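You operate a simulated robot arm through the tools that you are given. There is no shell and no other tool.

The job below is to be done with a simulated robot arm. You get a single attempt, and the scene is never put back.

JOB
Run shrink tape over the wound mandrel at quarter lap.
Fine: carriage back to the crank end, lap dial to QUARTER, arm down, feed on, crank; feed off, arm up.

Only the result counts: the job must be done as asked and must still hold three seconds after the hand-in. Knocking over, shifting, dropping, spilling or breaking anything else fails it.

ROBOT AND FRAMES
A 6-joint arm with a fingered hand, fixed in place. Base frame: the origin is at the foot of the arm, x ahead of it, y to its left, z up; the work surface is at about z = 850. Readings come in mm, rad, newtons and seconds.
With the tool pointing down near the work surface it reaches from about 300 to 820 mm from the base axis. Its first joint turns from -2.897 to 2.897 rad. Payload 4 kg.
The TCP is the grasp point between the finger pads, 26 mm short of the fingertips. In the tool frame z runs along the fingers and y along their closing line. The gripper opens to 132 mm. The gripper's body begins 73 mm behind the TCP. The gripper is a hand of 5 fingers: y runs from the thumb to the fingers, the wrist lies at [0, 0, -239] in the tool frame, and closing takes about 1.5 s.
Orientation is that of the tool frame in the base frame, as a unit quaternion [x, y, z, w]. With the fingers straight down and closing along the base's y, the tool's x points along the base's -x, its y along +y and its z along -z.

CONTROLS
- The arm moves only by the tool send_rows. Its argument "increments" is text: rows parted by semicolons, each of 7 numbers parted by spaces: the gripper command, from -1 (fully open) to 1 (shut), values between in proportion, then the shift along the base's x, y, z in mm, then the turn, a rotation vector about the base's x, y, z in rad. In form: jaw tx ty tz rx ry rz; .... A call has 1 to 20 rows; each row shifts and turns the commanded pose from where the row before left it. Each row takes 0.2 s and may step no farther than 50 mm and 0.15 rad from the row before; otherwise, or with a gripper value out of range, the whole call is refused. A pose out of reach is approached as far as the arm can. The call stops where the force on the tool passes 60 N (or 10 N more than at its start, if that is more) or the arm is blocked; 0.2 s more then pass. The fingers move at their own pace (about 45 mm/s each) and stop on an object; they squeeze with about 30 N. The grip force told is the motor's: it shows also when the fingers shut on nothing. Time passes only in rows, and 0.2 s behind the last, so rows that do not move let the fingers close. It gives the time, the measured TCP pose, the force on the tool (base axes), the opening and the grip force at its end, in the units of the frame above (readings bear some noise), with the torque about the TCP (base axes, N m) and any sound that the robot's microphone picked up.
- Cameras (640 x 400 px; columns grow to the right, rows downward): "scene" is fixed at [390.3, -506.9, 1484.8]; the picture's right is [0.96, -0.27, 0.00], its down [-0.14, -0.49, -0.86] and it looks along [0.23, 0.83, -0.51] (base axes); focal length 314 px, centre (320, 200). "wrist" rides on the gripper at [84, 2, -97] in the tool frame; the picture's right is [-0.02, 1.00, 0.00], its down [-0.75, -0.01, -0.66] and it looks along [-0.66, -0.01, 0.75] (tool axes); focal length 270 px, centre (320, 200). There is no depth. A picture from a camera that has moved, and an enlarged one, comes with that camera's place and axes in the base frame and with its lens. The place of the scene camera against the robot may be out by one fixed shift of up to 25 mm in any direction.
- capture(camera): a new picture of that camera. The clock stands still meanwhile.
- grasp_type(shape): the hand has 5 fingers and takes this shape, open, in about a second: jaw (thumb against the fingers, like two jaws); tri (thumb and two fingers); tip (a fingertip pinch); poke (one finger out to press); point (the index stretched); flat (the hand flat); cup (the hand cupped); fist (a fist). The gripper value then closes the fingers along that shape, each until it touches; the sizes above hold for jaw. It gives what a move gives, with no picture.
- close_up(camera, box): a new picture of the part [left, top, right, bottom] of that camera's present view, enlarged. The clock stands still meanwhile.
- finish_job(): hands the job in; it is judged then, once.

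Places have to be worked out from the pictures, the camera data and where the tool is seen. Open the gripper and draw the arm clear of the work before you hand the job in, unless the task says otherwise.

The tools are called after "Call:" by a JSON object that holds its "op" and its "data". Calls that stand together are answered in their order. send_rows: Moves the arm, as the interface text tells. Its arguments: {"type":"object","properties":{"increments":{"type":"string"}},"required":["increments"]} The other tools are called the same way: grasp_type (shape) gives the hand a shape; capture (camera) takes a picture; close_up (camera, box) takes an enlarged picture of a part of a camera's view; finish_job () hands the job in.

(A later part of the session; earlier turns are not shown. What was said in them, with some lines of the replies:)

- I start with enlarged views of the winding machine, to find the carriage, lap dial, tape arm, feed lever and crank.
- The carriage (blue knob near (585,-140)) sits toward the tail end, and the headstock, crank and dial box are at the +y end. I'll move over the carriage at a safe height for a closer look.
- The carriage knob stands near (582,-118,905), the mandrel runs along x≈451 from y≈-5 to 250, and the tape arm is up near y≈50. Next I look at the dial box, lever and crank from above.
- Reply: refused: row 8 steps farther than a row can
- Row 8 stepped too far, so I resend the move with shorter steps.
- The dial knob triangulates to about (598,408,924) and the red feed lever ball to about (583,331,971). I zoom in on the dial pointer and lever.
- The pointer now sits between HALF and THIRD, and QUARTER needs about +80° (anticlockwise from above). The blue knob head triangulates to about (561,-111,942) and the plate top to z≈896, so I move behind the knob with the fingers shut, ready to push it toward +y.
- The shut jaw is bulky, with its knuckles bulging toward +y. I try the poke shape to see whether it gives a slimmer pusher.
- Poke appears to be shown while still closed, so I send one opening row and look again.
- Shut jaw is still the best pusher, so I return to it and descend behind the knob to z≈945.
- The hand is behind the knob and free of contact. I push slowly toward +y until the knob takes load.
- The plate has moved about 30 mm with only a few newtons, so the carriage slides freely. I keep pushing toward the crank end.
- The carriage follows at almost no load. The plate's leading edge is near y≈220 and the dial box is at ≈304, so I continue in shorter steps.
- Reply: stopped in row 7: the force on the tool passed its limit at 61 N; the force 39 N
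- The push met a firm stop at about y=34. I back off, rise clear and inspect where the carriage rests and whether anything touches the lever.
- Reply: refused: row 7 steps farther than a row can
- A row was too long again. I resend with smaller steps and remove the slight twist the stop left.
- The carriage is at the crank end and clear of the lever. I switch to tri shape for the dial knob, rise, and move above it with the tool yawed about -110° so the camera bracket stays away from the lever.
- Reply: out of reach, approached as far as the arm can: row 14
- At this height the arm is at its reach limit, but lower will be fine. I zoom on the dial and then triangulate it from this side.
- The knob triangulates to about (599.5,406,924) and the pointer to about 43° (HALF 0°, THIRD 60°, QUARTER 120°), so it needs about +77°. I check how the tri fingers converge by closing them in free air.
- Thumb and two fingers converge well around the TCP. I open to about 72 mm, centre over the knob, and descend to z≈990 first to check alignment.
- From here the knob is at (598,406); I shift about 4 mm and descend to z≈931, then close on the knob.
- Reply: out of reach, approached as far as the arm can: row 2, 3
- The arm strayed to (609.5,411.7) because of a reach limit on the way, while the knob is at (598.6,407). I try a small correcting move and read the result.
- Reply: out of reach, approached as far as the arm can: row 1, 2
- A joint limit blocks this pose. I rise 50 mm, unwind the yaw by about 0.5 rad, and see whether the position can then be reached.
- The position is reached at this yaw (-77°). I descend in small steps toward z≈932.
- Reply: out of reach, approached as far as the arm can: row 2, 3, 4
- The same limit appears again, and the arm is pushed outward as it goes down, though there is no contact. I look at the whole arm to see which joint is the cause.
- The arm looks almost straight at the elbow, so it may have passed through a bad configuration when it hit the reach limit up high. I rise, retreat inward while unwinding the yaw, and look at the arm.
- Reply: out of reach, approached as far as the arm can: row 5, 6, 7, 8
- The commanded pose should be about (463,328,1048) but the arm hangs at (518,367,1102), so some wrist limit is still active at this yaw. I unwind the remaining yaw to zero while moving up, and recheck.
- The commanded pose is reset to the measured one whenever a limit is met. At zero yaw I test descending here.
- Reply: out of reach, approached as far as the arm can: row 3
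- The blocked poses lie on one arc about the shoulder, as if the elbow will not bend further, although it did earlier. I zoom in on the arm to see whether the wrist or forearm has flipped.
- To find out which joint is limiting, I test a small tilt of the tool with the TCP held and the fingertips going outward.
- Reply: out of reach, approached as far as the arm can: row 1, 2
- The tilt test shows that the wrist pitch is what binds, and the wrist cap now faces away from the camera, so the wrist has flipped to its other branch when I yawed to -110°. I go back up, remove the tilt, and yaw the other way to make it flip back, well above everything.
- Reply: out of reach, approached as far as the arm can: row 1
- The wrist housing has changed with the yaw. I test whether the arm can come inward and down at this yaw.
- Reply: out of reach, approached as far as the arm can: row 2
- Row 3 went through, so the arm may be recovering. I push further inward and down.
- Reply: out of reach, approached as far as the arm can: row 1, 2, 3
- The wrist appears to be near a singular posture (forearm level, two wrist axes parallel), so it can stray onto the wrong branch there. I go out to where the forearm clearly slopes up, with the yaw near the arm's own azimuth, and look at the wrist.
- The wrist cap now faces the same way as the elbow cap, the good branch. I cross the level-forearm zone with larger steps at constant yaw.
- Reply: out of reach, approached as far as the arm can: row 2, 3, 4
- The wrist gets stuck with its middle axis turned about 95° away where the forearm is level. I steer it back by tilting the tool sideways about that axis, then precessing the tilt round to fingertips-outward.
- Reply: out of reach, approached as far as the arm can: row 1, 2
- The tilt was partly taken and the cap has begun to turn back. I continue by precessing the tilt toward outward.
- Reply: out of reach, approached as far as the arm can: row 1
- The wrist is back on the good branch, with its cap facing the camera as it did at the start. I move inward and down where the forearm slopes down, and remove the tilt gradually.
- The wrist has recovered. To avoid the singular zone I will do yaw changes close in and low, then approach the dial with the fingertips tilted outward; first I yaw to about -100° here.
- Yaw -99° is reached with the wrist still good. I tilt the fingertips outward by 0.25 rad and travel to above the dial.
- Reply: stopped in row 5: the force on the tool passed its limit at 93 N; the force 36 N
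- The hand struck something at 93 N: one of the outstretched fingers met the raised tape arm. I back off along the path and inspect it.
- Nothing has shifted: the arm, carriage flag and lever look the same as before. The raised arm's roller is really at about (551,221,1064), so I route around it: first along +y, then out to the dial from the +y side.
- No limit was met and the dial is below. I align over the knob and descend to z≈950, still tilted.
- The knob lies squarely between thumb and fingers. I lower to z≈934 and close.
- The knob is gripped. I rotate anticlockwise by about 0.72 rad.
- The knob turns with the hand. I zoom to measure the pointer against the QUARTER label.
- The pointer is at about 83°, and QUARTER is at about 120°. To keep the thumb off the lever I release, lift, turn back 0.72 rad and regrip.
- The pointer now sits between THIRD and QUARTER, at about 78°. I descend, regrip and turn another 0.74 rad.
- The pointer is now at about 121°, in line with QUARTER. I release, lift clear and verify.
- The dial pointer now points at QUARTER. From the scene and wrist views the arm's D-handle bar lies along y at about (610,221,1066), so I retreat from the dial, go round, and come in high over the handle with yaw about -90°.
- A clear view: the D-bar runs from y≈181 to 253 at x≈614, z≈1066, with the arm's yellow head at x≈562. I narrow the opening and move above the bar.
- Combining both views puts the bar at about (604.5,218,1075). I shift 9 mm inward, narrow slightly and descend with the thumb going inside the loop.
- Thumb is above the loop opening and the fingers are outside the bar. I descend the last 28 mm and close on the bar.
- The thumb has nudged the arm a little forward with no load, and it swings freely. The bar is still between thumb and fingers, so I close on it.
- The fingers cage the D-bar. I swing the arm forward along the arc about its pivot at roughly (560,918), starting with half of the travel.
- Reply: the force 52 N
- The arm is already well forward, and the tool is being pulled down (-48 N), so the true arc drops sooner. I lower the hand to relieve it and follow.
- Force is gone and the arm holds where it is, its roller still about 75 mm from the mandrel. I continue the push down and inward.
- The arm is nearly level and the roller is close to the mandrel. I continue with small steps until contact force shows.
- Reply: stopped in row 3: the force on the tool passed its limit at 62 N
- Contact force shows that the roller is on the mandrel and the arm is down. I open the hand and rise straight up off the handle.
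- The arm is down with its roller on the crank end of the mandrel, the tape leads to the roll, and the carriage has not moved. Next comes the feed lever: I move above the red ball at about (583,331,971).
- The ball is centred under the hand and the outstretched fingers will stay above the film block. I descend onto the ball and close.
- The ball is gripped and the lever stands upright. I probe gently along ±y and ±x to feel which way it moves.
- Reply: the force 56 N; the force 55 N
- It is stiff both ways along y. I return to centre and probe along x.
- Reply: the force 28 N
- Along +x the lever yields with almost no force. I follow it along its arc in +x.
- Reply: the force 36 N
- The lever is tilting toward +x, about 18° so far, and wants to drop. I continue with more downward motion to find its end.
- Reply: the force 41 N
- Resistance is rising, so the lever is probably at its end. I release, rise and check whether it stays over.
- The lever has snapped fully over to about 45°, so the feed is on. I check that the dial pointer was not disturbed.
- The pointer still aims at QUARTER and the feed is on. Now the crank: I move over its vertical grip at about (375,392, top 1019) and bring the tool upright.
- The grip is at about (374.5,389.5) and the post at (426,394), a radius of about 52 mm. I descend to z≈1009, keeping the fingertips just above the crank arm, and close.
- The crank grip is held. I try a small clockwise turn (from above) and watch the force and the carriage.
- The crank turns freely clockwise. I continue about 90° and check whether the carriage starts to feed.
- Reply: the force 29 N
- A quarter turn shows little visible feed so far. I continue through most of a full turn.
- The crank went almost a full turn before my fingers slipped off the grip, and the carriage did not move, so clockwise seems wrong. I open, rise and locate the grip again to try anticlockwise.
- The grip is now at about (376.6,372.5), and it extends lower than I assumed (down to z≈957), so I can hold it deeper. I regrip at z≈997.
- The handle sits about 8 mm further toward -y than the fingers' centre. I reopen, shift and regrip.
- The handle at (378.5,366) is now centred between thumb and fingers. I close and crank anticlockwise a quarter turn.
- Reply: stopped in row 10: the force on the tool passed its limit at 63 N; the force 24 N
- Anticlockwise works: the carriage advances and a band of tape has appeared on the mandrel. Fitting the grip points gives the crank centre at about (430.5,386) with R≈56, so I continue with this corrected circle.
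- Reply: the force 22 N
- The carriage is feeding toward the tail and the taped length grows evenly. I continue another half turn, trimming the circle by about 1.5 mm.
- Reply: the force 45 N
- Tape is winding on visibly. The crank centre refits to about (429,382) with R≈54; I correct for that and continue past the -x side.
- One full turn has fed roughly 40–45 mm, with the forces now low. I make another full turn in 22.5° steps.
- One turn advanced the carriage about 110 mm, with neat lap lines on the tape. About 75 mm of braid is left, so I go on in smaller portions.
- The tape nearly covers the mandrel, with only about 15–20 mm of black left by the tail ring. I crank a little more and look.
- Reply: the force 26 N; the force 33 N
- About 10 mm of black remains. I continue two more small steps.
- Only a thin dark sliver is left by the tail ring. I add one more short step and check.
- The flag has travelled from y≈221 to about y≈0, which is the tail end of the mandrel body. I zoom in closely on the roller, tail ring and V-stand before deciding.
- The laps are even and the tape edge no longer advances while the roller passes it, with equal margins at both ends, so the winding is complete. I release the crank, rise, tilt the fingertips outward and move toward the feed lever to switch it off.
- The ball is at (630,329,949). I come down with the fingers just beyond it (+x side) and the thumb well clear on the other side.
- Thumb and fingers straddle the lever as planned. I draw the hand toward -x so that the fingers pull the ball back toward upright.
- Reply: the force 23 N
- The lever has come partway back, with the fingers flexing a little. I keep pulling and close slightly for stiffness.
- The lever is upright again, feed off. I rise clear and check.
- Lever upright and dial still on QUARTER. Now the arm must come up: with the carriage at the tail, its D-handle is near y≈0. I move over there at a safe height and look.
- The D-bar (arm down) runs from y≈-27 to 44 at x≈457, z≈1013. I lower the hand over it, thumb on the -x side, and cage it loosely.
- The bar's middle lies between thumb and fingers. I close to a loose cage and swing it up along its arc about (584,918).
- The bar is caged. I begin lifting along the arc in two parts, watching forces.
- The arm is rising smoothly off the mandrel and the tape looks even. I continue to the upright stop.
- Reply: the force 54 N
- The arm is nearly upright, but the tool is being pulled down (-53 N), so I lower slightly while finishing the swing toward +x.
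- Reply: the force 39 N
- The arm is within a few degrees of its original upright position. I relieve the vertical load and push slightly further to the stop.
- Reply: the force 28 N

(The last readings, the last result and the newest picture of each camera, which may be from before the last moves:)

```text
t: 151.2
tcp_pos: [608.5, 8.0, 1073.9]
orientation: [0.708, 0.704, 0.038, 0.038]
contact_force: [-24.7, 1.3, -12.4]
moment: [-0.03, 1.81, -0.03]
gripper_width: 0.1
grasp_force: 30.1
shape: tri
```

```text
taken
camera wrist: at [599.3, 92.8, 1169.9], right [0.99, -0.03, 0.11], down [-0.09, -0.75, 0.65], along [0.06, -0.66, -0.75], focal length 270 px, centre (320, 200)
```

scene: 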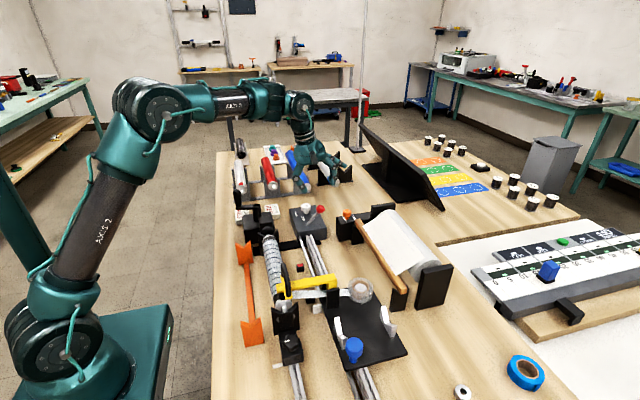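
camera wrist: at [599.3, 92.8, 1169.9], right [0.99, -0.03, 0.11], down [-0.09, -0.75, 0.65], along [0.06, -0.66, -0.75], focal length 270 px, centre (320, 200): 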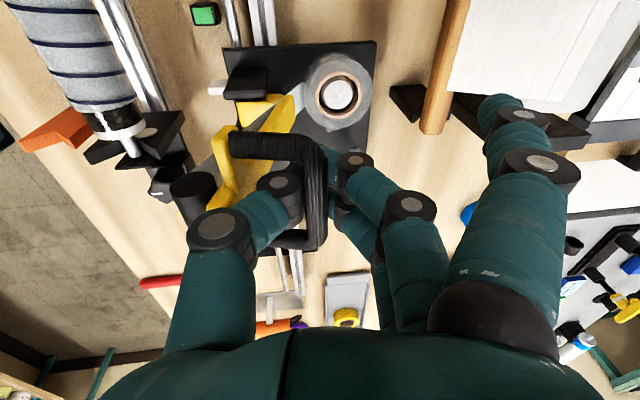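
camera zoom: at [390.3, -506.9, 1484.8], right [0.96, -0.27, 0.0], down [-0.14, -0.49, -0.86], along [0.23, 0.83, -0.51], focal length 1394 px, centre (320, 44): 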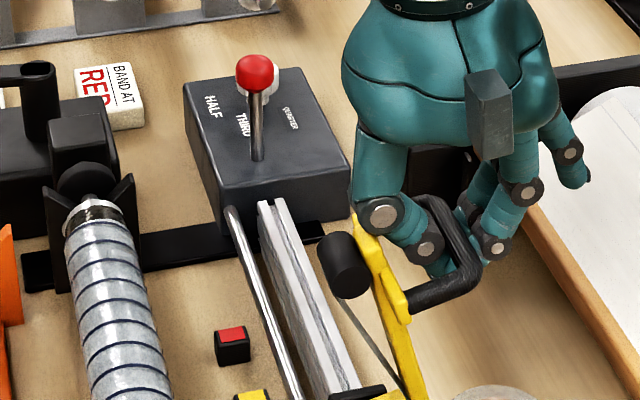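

The roller is at x≈552, the same upright position as at the start, with the stop pushing back. I open slightly while easing +x so that the thumb does not drag the head forward, then rise straight up.

Call:
{"op": "send_rows", "data": {"increments": "0.8 3 0 0 0 0 0; 0.6 3 0 0 0 0 0; 0.42 3 0 1 0 0 0; 0.42 0 0 0 0 0 0; 0.42 0 0 0 0 0 0; 0.42 0 0 0 0 0 0"}}

Call:
{"op": "close_up", "data": {"camera": "scene", "box": [260, 190, 380, 280]}}

Call:
{"op": "capture", "data": {"camera": "wrist"}}

```text
t: 152.6
tcp_pos: [618.5, 8.4, 1076.3]
orientation: [0.709, 0.703, 0.04, 0.04]
contact_force: [0.9, -0.4, 0.4]
moment: [0.0, 0.05, 0.02]
gripper_width: 37.5
grasp_force: 0.1
shape: tri
```

```text
4.44 times, centred on (320, 235) of scene
camera zoom: at [390.3, -506.9, 1484.8], right [0.96, -0.27, 0.0], down [-0.14, -0.49, -0.86], along [0.23, 0.83, -0.51], focal length 1394 px, centre (320, 44)
```

zoom: 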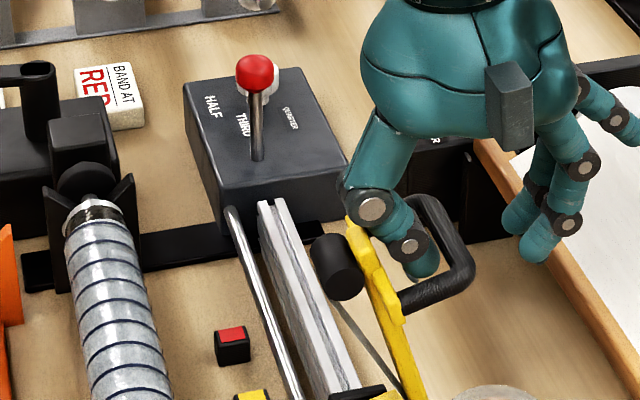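

```text
taken
camera wrist: at [608.6, 93.4, 1171.9], right [0.99, -0.03, 0.11], down [-0.09, -0.75, 0.65], along [0.07, -0.66, -0.75], focal length 270 px, centre (320, 200)
```

wrist: 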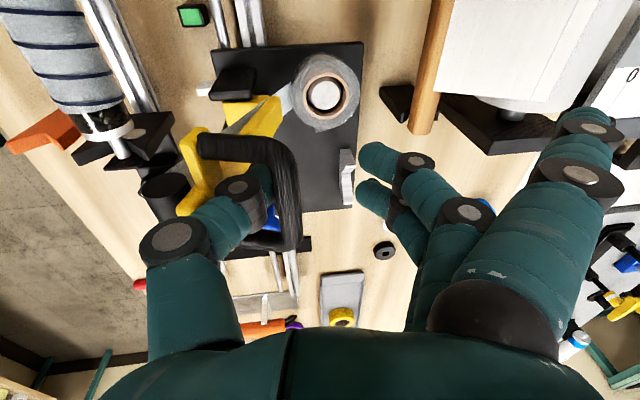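

The opening drew the head forward a few millimetres. I push the bar back with the thumb (+x) to the stop, then rise vertically.

Call:
{"op": "send_rows", "data": {"increments": "0.42 5 0 0 0 0 0; 0.42 5 0 0 0 0 0; 0.42 5 0 0 0 0 0; 0.42 4 0 0 0 0 0; 0.42 0 0 0 0 0 0"}}

Call:
{"op": "close_up", "data": {"camera": "scene", "box": [260, 190, 380, 280]}}

Call:
{"op": "capture", "data": {"camera": "wrist"}}

```text
t: 153.8
tcp_pos: [637.7, 7.8, 1075.7]
orientation: [0.708, 0.704, 0.04, 0.04]
contact_force: [-14.5, 2.6, 1.5]
moment: [0.04, 0.16, -0.08]
gripper_width: 50.0
grasp_force: 0.0
shape: tri
```

```text
4.44 times, centred on (320, 235) of scene
camera zoom: at [390.3, -506.9, 1484.8], right [0.96, -0.27, 0.0], down [-0.14, -0.49, -0.86], along [0.23, 0.83, -0.51], focal length 1394 px, centre (320, 44)
```

zoom: 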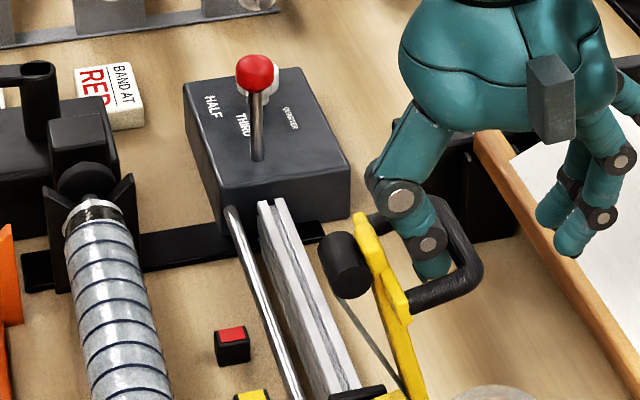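

```text
taken
camera wrist: at [626.8, 92.4, 1172.7], right [0.99, -0.03, 0.11], down [-0.09, -0.75, 0.65], along [0.07, -0.66, -0.75], focal length 270 px, centre (320, 200)
```

wrist: 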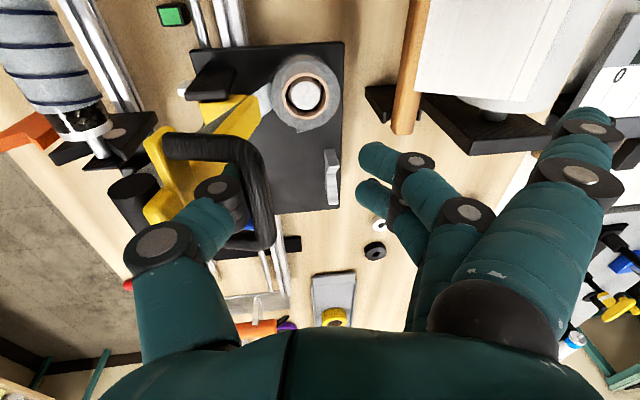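

The head is back at the stop with the thumb against the bar. I ease 2 mm and rise straight up.

Call:
{"op": "send_rows", "data": {"increments": "0.42 -2 0 8 0 0 0; 0.42 0 0 12 0 0 0; 0.42 0 0 15 0 0 0; 0.42 0 0 20 0 0 0; 0.42 0 0 25 0 0 0; 0.42 0 0 0 0 0 0"}}

Call:
{"op": "close_up", "data": {"camera": "scene", "box": [260, 190, 380, 280]}}

Call:
{"op": "capture", "data": {"camera": "wrist"}}

```text
t: 155.2
tcp_pos: [635.8, 6.3, 1156.8]
orientation: [0.708, 0.703, 0.04, 0.04]
contact_force: [1.4, -0.6, -0.7]
moment: [0.01, 0.03, -0.02]
gripper_width: 38.5
grasp_force: 0.0
shape: tri
```

```text
4.44 times, centred on (320, 235) of scene
camera zoom: at [390.3, -506.9, 1484.8], right [0.96, -0.27, 0.0], down [-0.14, -0.49, -0.86], along [0.23, 0.83, -0.51], focal length 1394 px, centre (320, 44)
```

zoom: 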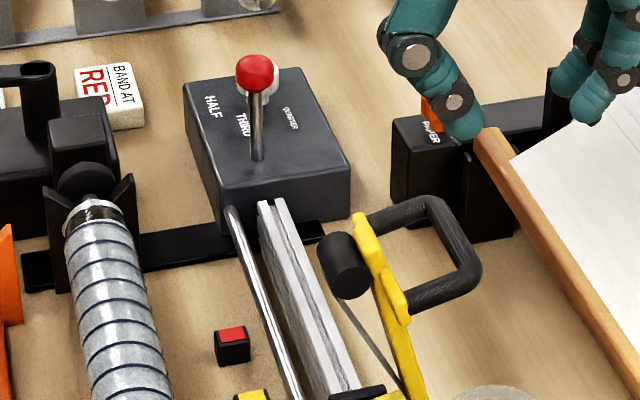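

```text
taken
camera wrist: at [626.7, 90.5, 1253.9], right [0.99, -0.03, 0.11], down [-0.09, -0.75, 0.65], along [0.07, -0.66, -0.75], focal length 270 px, centre (320, 200)
```

wrist: 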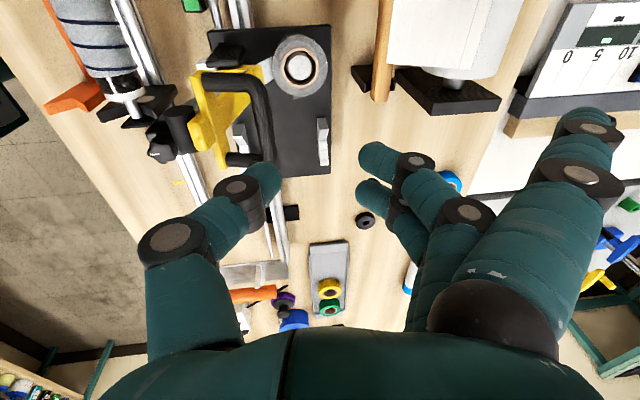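

The arm stays up. I retreat carefully with a little more outward tilt to keep the wrist clear of its singular zone, moving back above everything toward the base.

Call:
{"op": "send_rows", "data": {"increments": "0.2 0 0 0 0.003 -0.1 0; 0 -20 0 0 0 0 0; -0.2 -30 0 0 0 0 0; -0.5 -35 5 0 0 0 0; -0.8 -40 10 0 0 0 0; -1 -40 10 0 0 0 0; -1 -40 10 0 0 0 0; -1 -30 10 0 0 0 0; -1 0 0 0 0 0 0"}}

Call:
{"op": "capture", "data": {"camera": "scene"}}

Call:
{"op": "capture", "data": {"camera": "wrist"}}

```text
t: 157.2
tcp_pos: [399.3, 52.4, 1153.8]
orientation: [0.705, 0.701, 0.077, 0.074]
contact_force: [-0.2, 0.0, -0.4]
moment: [-0.02, -0.01, 0.0]
gripper_width: 131.9
grasp_force: 0.0
shape: tri
```

```text
taken
```

scene: 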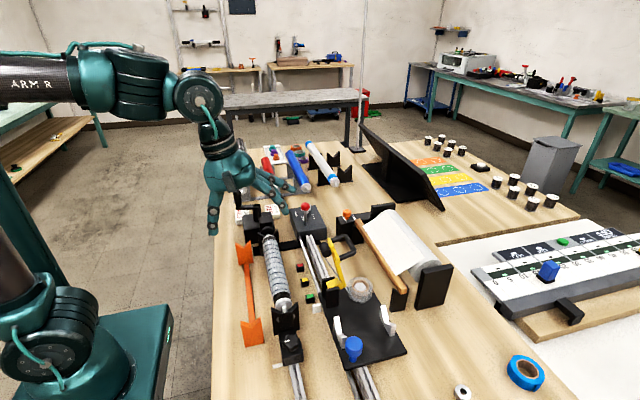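

```text
taken
camera wrist: at [380.5, 136.9, 1249.6], right [0.98, -0.03, 0.21], down [-0.16, -0.75, 0.64], along [0.14, -0.66, -0.74], focal length 270 px, centre (320, 200)
```

wrist: 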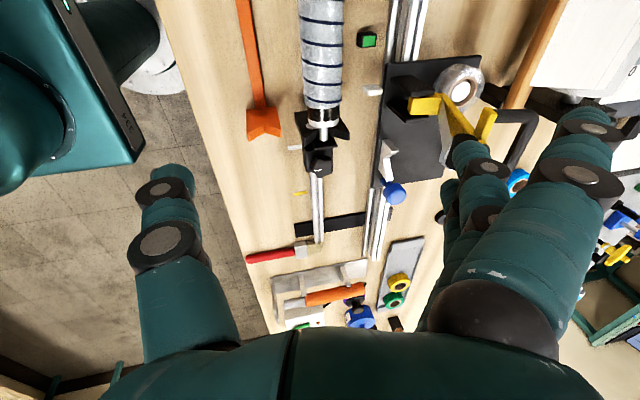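

Everything is clear. Before handing in I inspect the whole mandrel, dial, lever and surroundings once more.

Call:
{"op": "close_up", "data": {"camera": "scene", "box": [240, 225, 320, 325]}}

Call:
{"op": "close_up", "data": {"camera": "wrist", "box": [240, 0, 400, 180]}}

Call:
{"op": "close_up", "data": {"camera": "scene", "box": [220, 185, 420, 310]}}

```text
4.00 times, centred on (280, 275) of scene
camera zoom: at [390.3, -506.9, 1484.8], right [0.96, -0.27, 0.0], down [-0.14, -0.49, -0.86], along [0.23, 0.83, -0.51], focal length 1255 px, centre (480, -100)
```

zoom: 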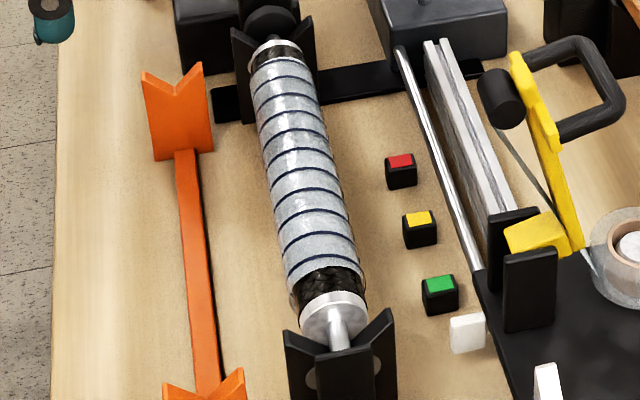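

```text
2.22 times, centred on (320, 90) of wrist
camera zoom: at [380.5, 136.9, 1249.6], right [0.98, -0.03, 0.21], down [-0.16, -0.75, 0.64], along [0.14, -0.66, -0.74], focal length 601 px, centre (320, 444)
```

zoom: 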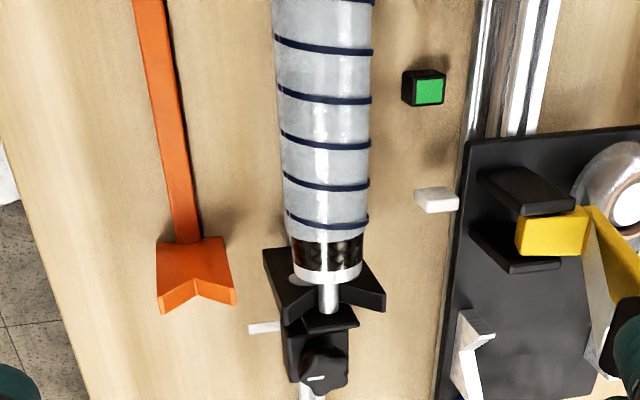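

```text
3.20 times, centred on (320, 248) of scene
camera zoom: at [390.3, -506.9, 1484.8], right [0.96, -0.27, 0.0], down [-0.14, -0.49, -0.86], along [0.23, 0.83, -0.51], focal length 1004 px, centre (320, 48)
```

zoom: 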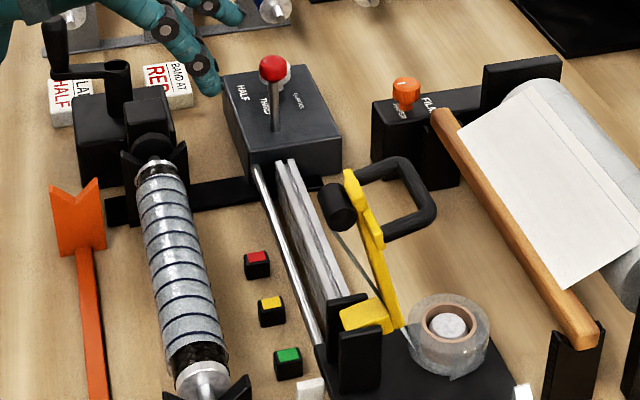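

The tape covers the mandrel with even quarter laps and equal margins at both ends. The feed lever is off, the arm is up, the dial is on QUARTER, nothing else has moved, and the hand is open and clear, so I hand the job in.

Call:
{"op": "finish_job", "data": {}}

```text
The job is handed in.
```

I ran the shrink tape over the mandrel at quarter lap, and the job is handed in. The laps look even, and the bare strip left at each end is about the same.

- **Final state:** The feed lever is off, the tape arm is up and the dial points at QUARTER. The carriage is at the tail end, where the pass finished. The hand is open and clear of the work.
- **Wrong crank direction first:** With the feed on, I turned the crank almost a full turn clockwise before finding that it feeds anticlockwise. The carriage was against its stop and did not move. The lap lines near that end look normal.
- **Contact with the arm:** While I was moving toward the dial, a finger hit the raised tape arm at about 93 N. Pictures afterwards showed the arm, carriage and lever in the same places.
- **Tape end:** The tape edge stopped advancing while the roller still moved about 12 mm. I took that as the end of the taped length and stopped cranking there.
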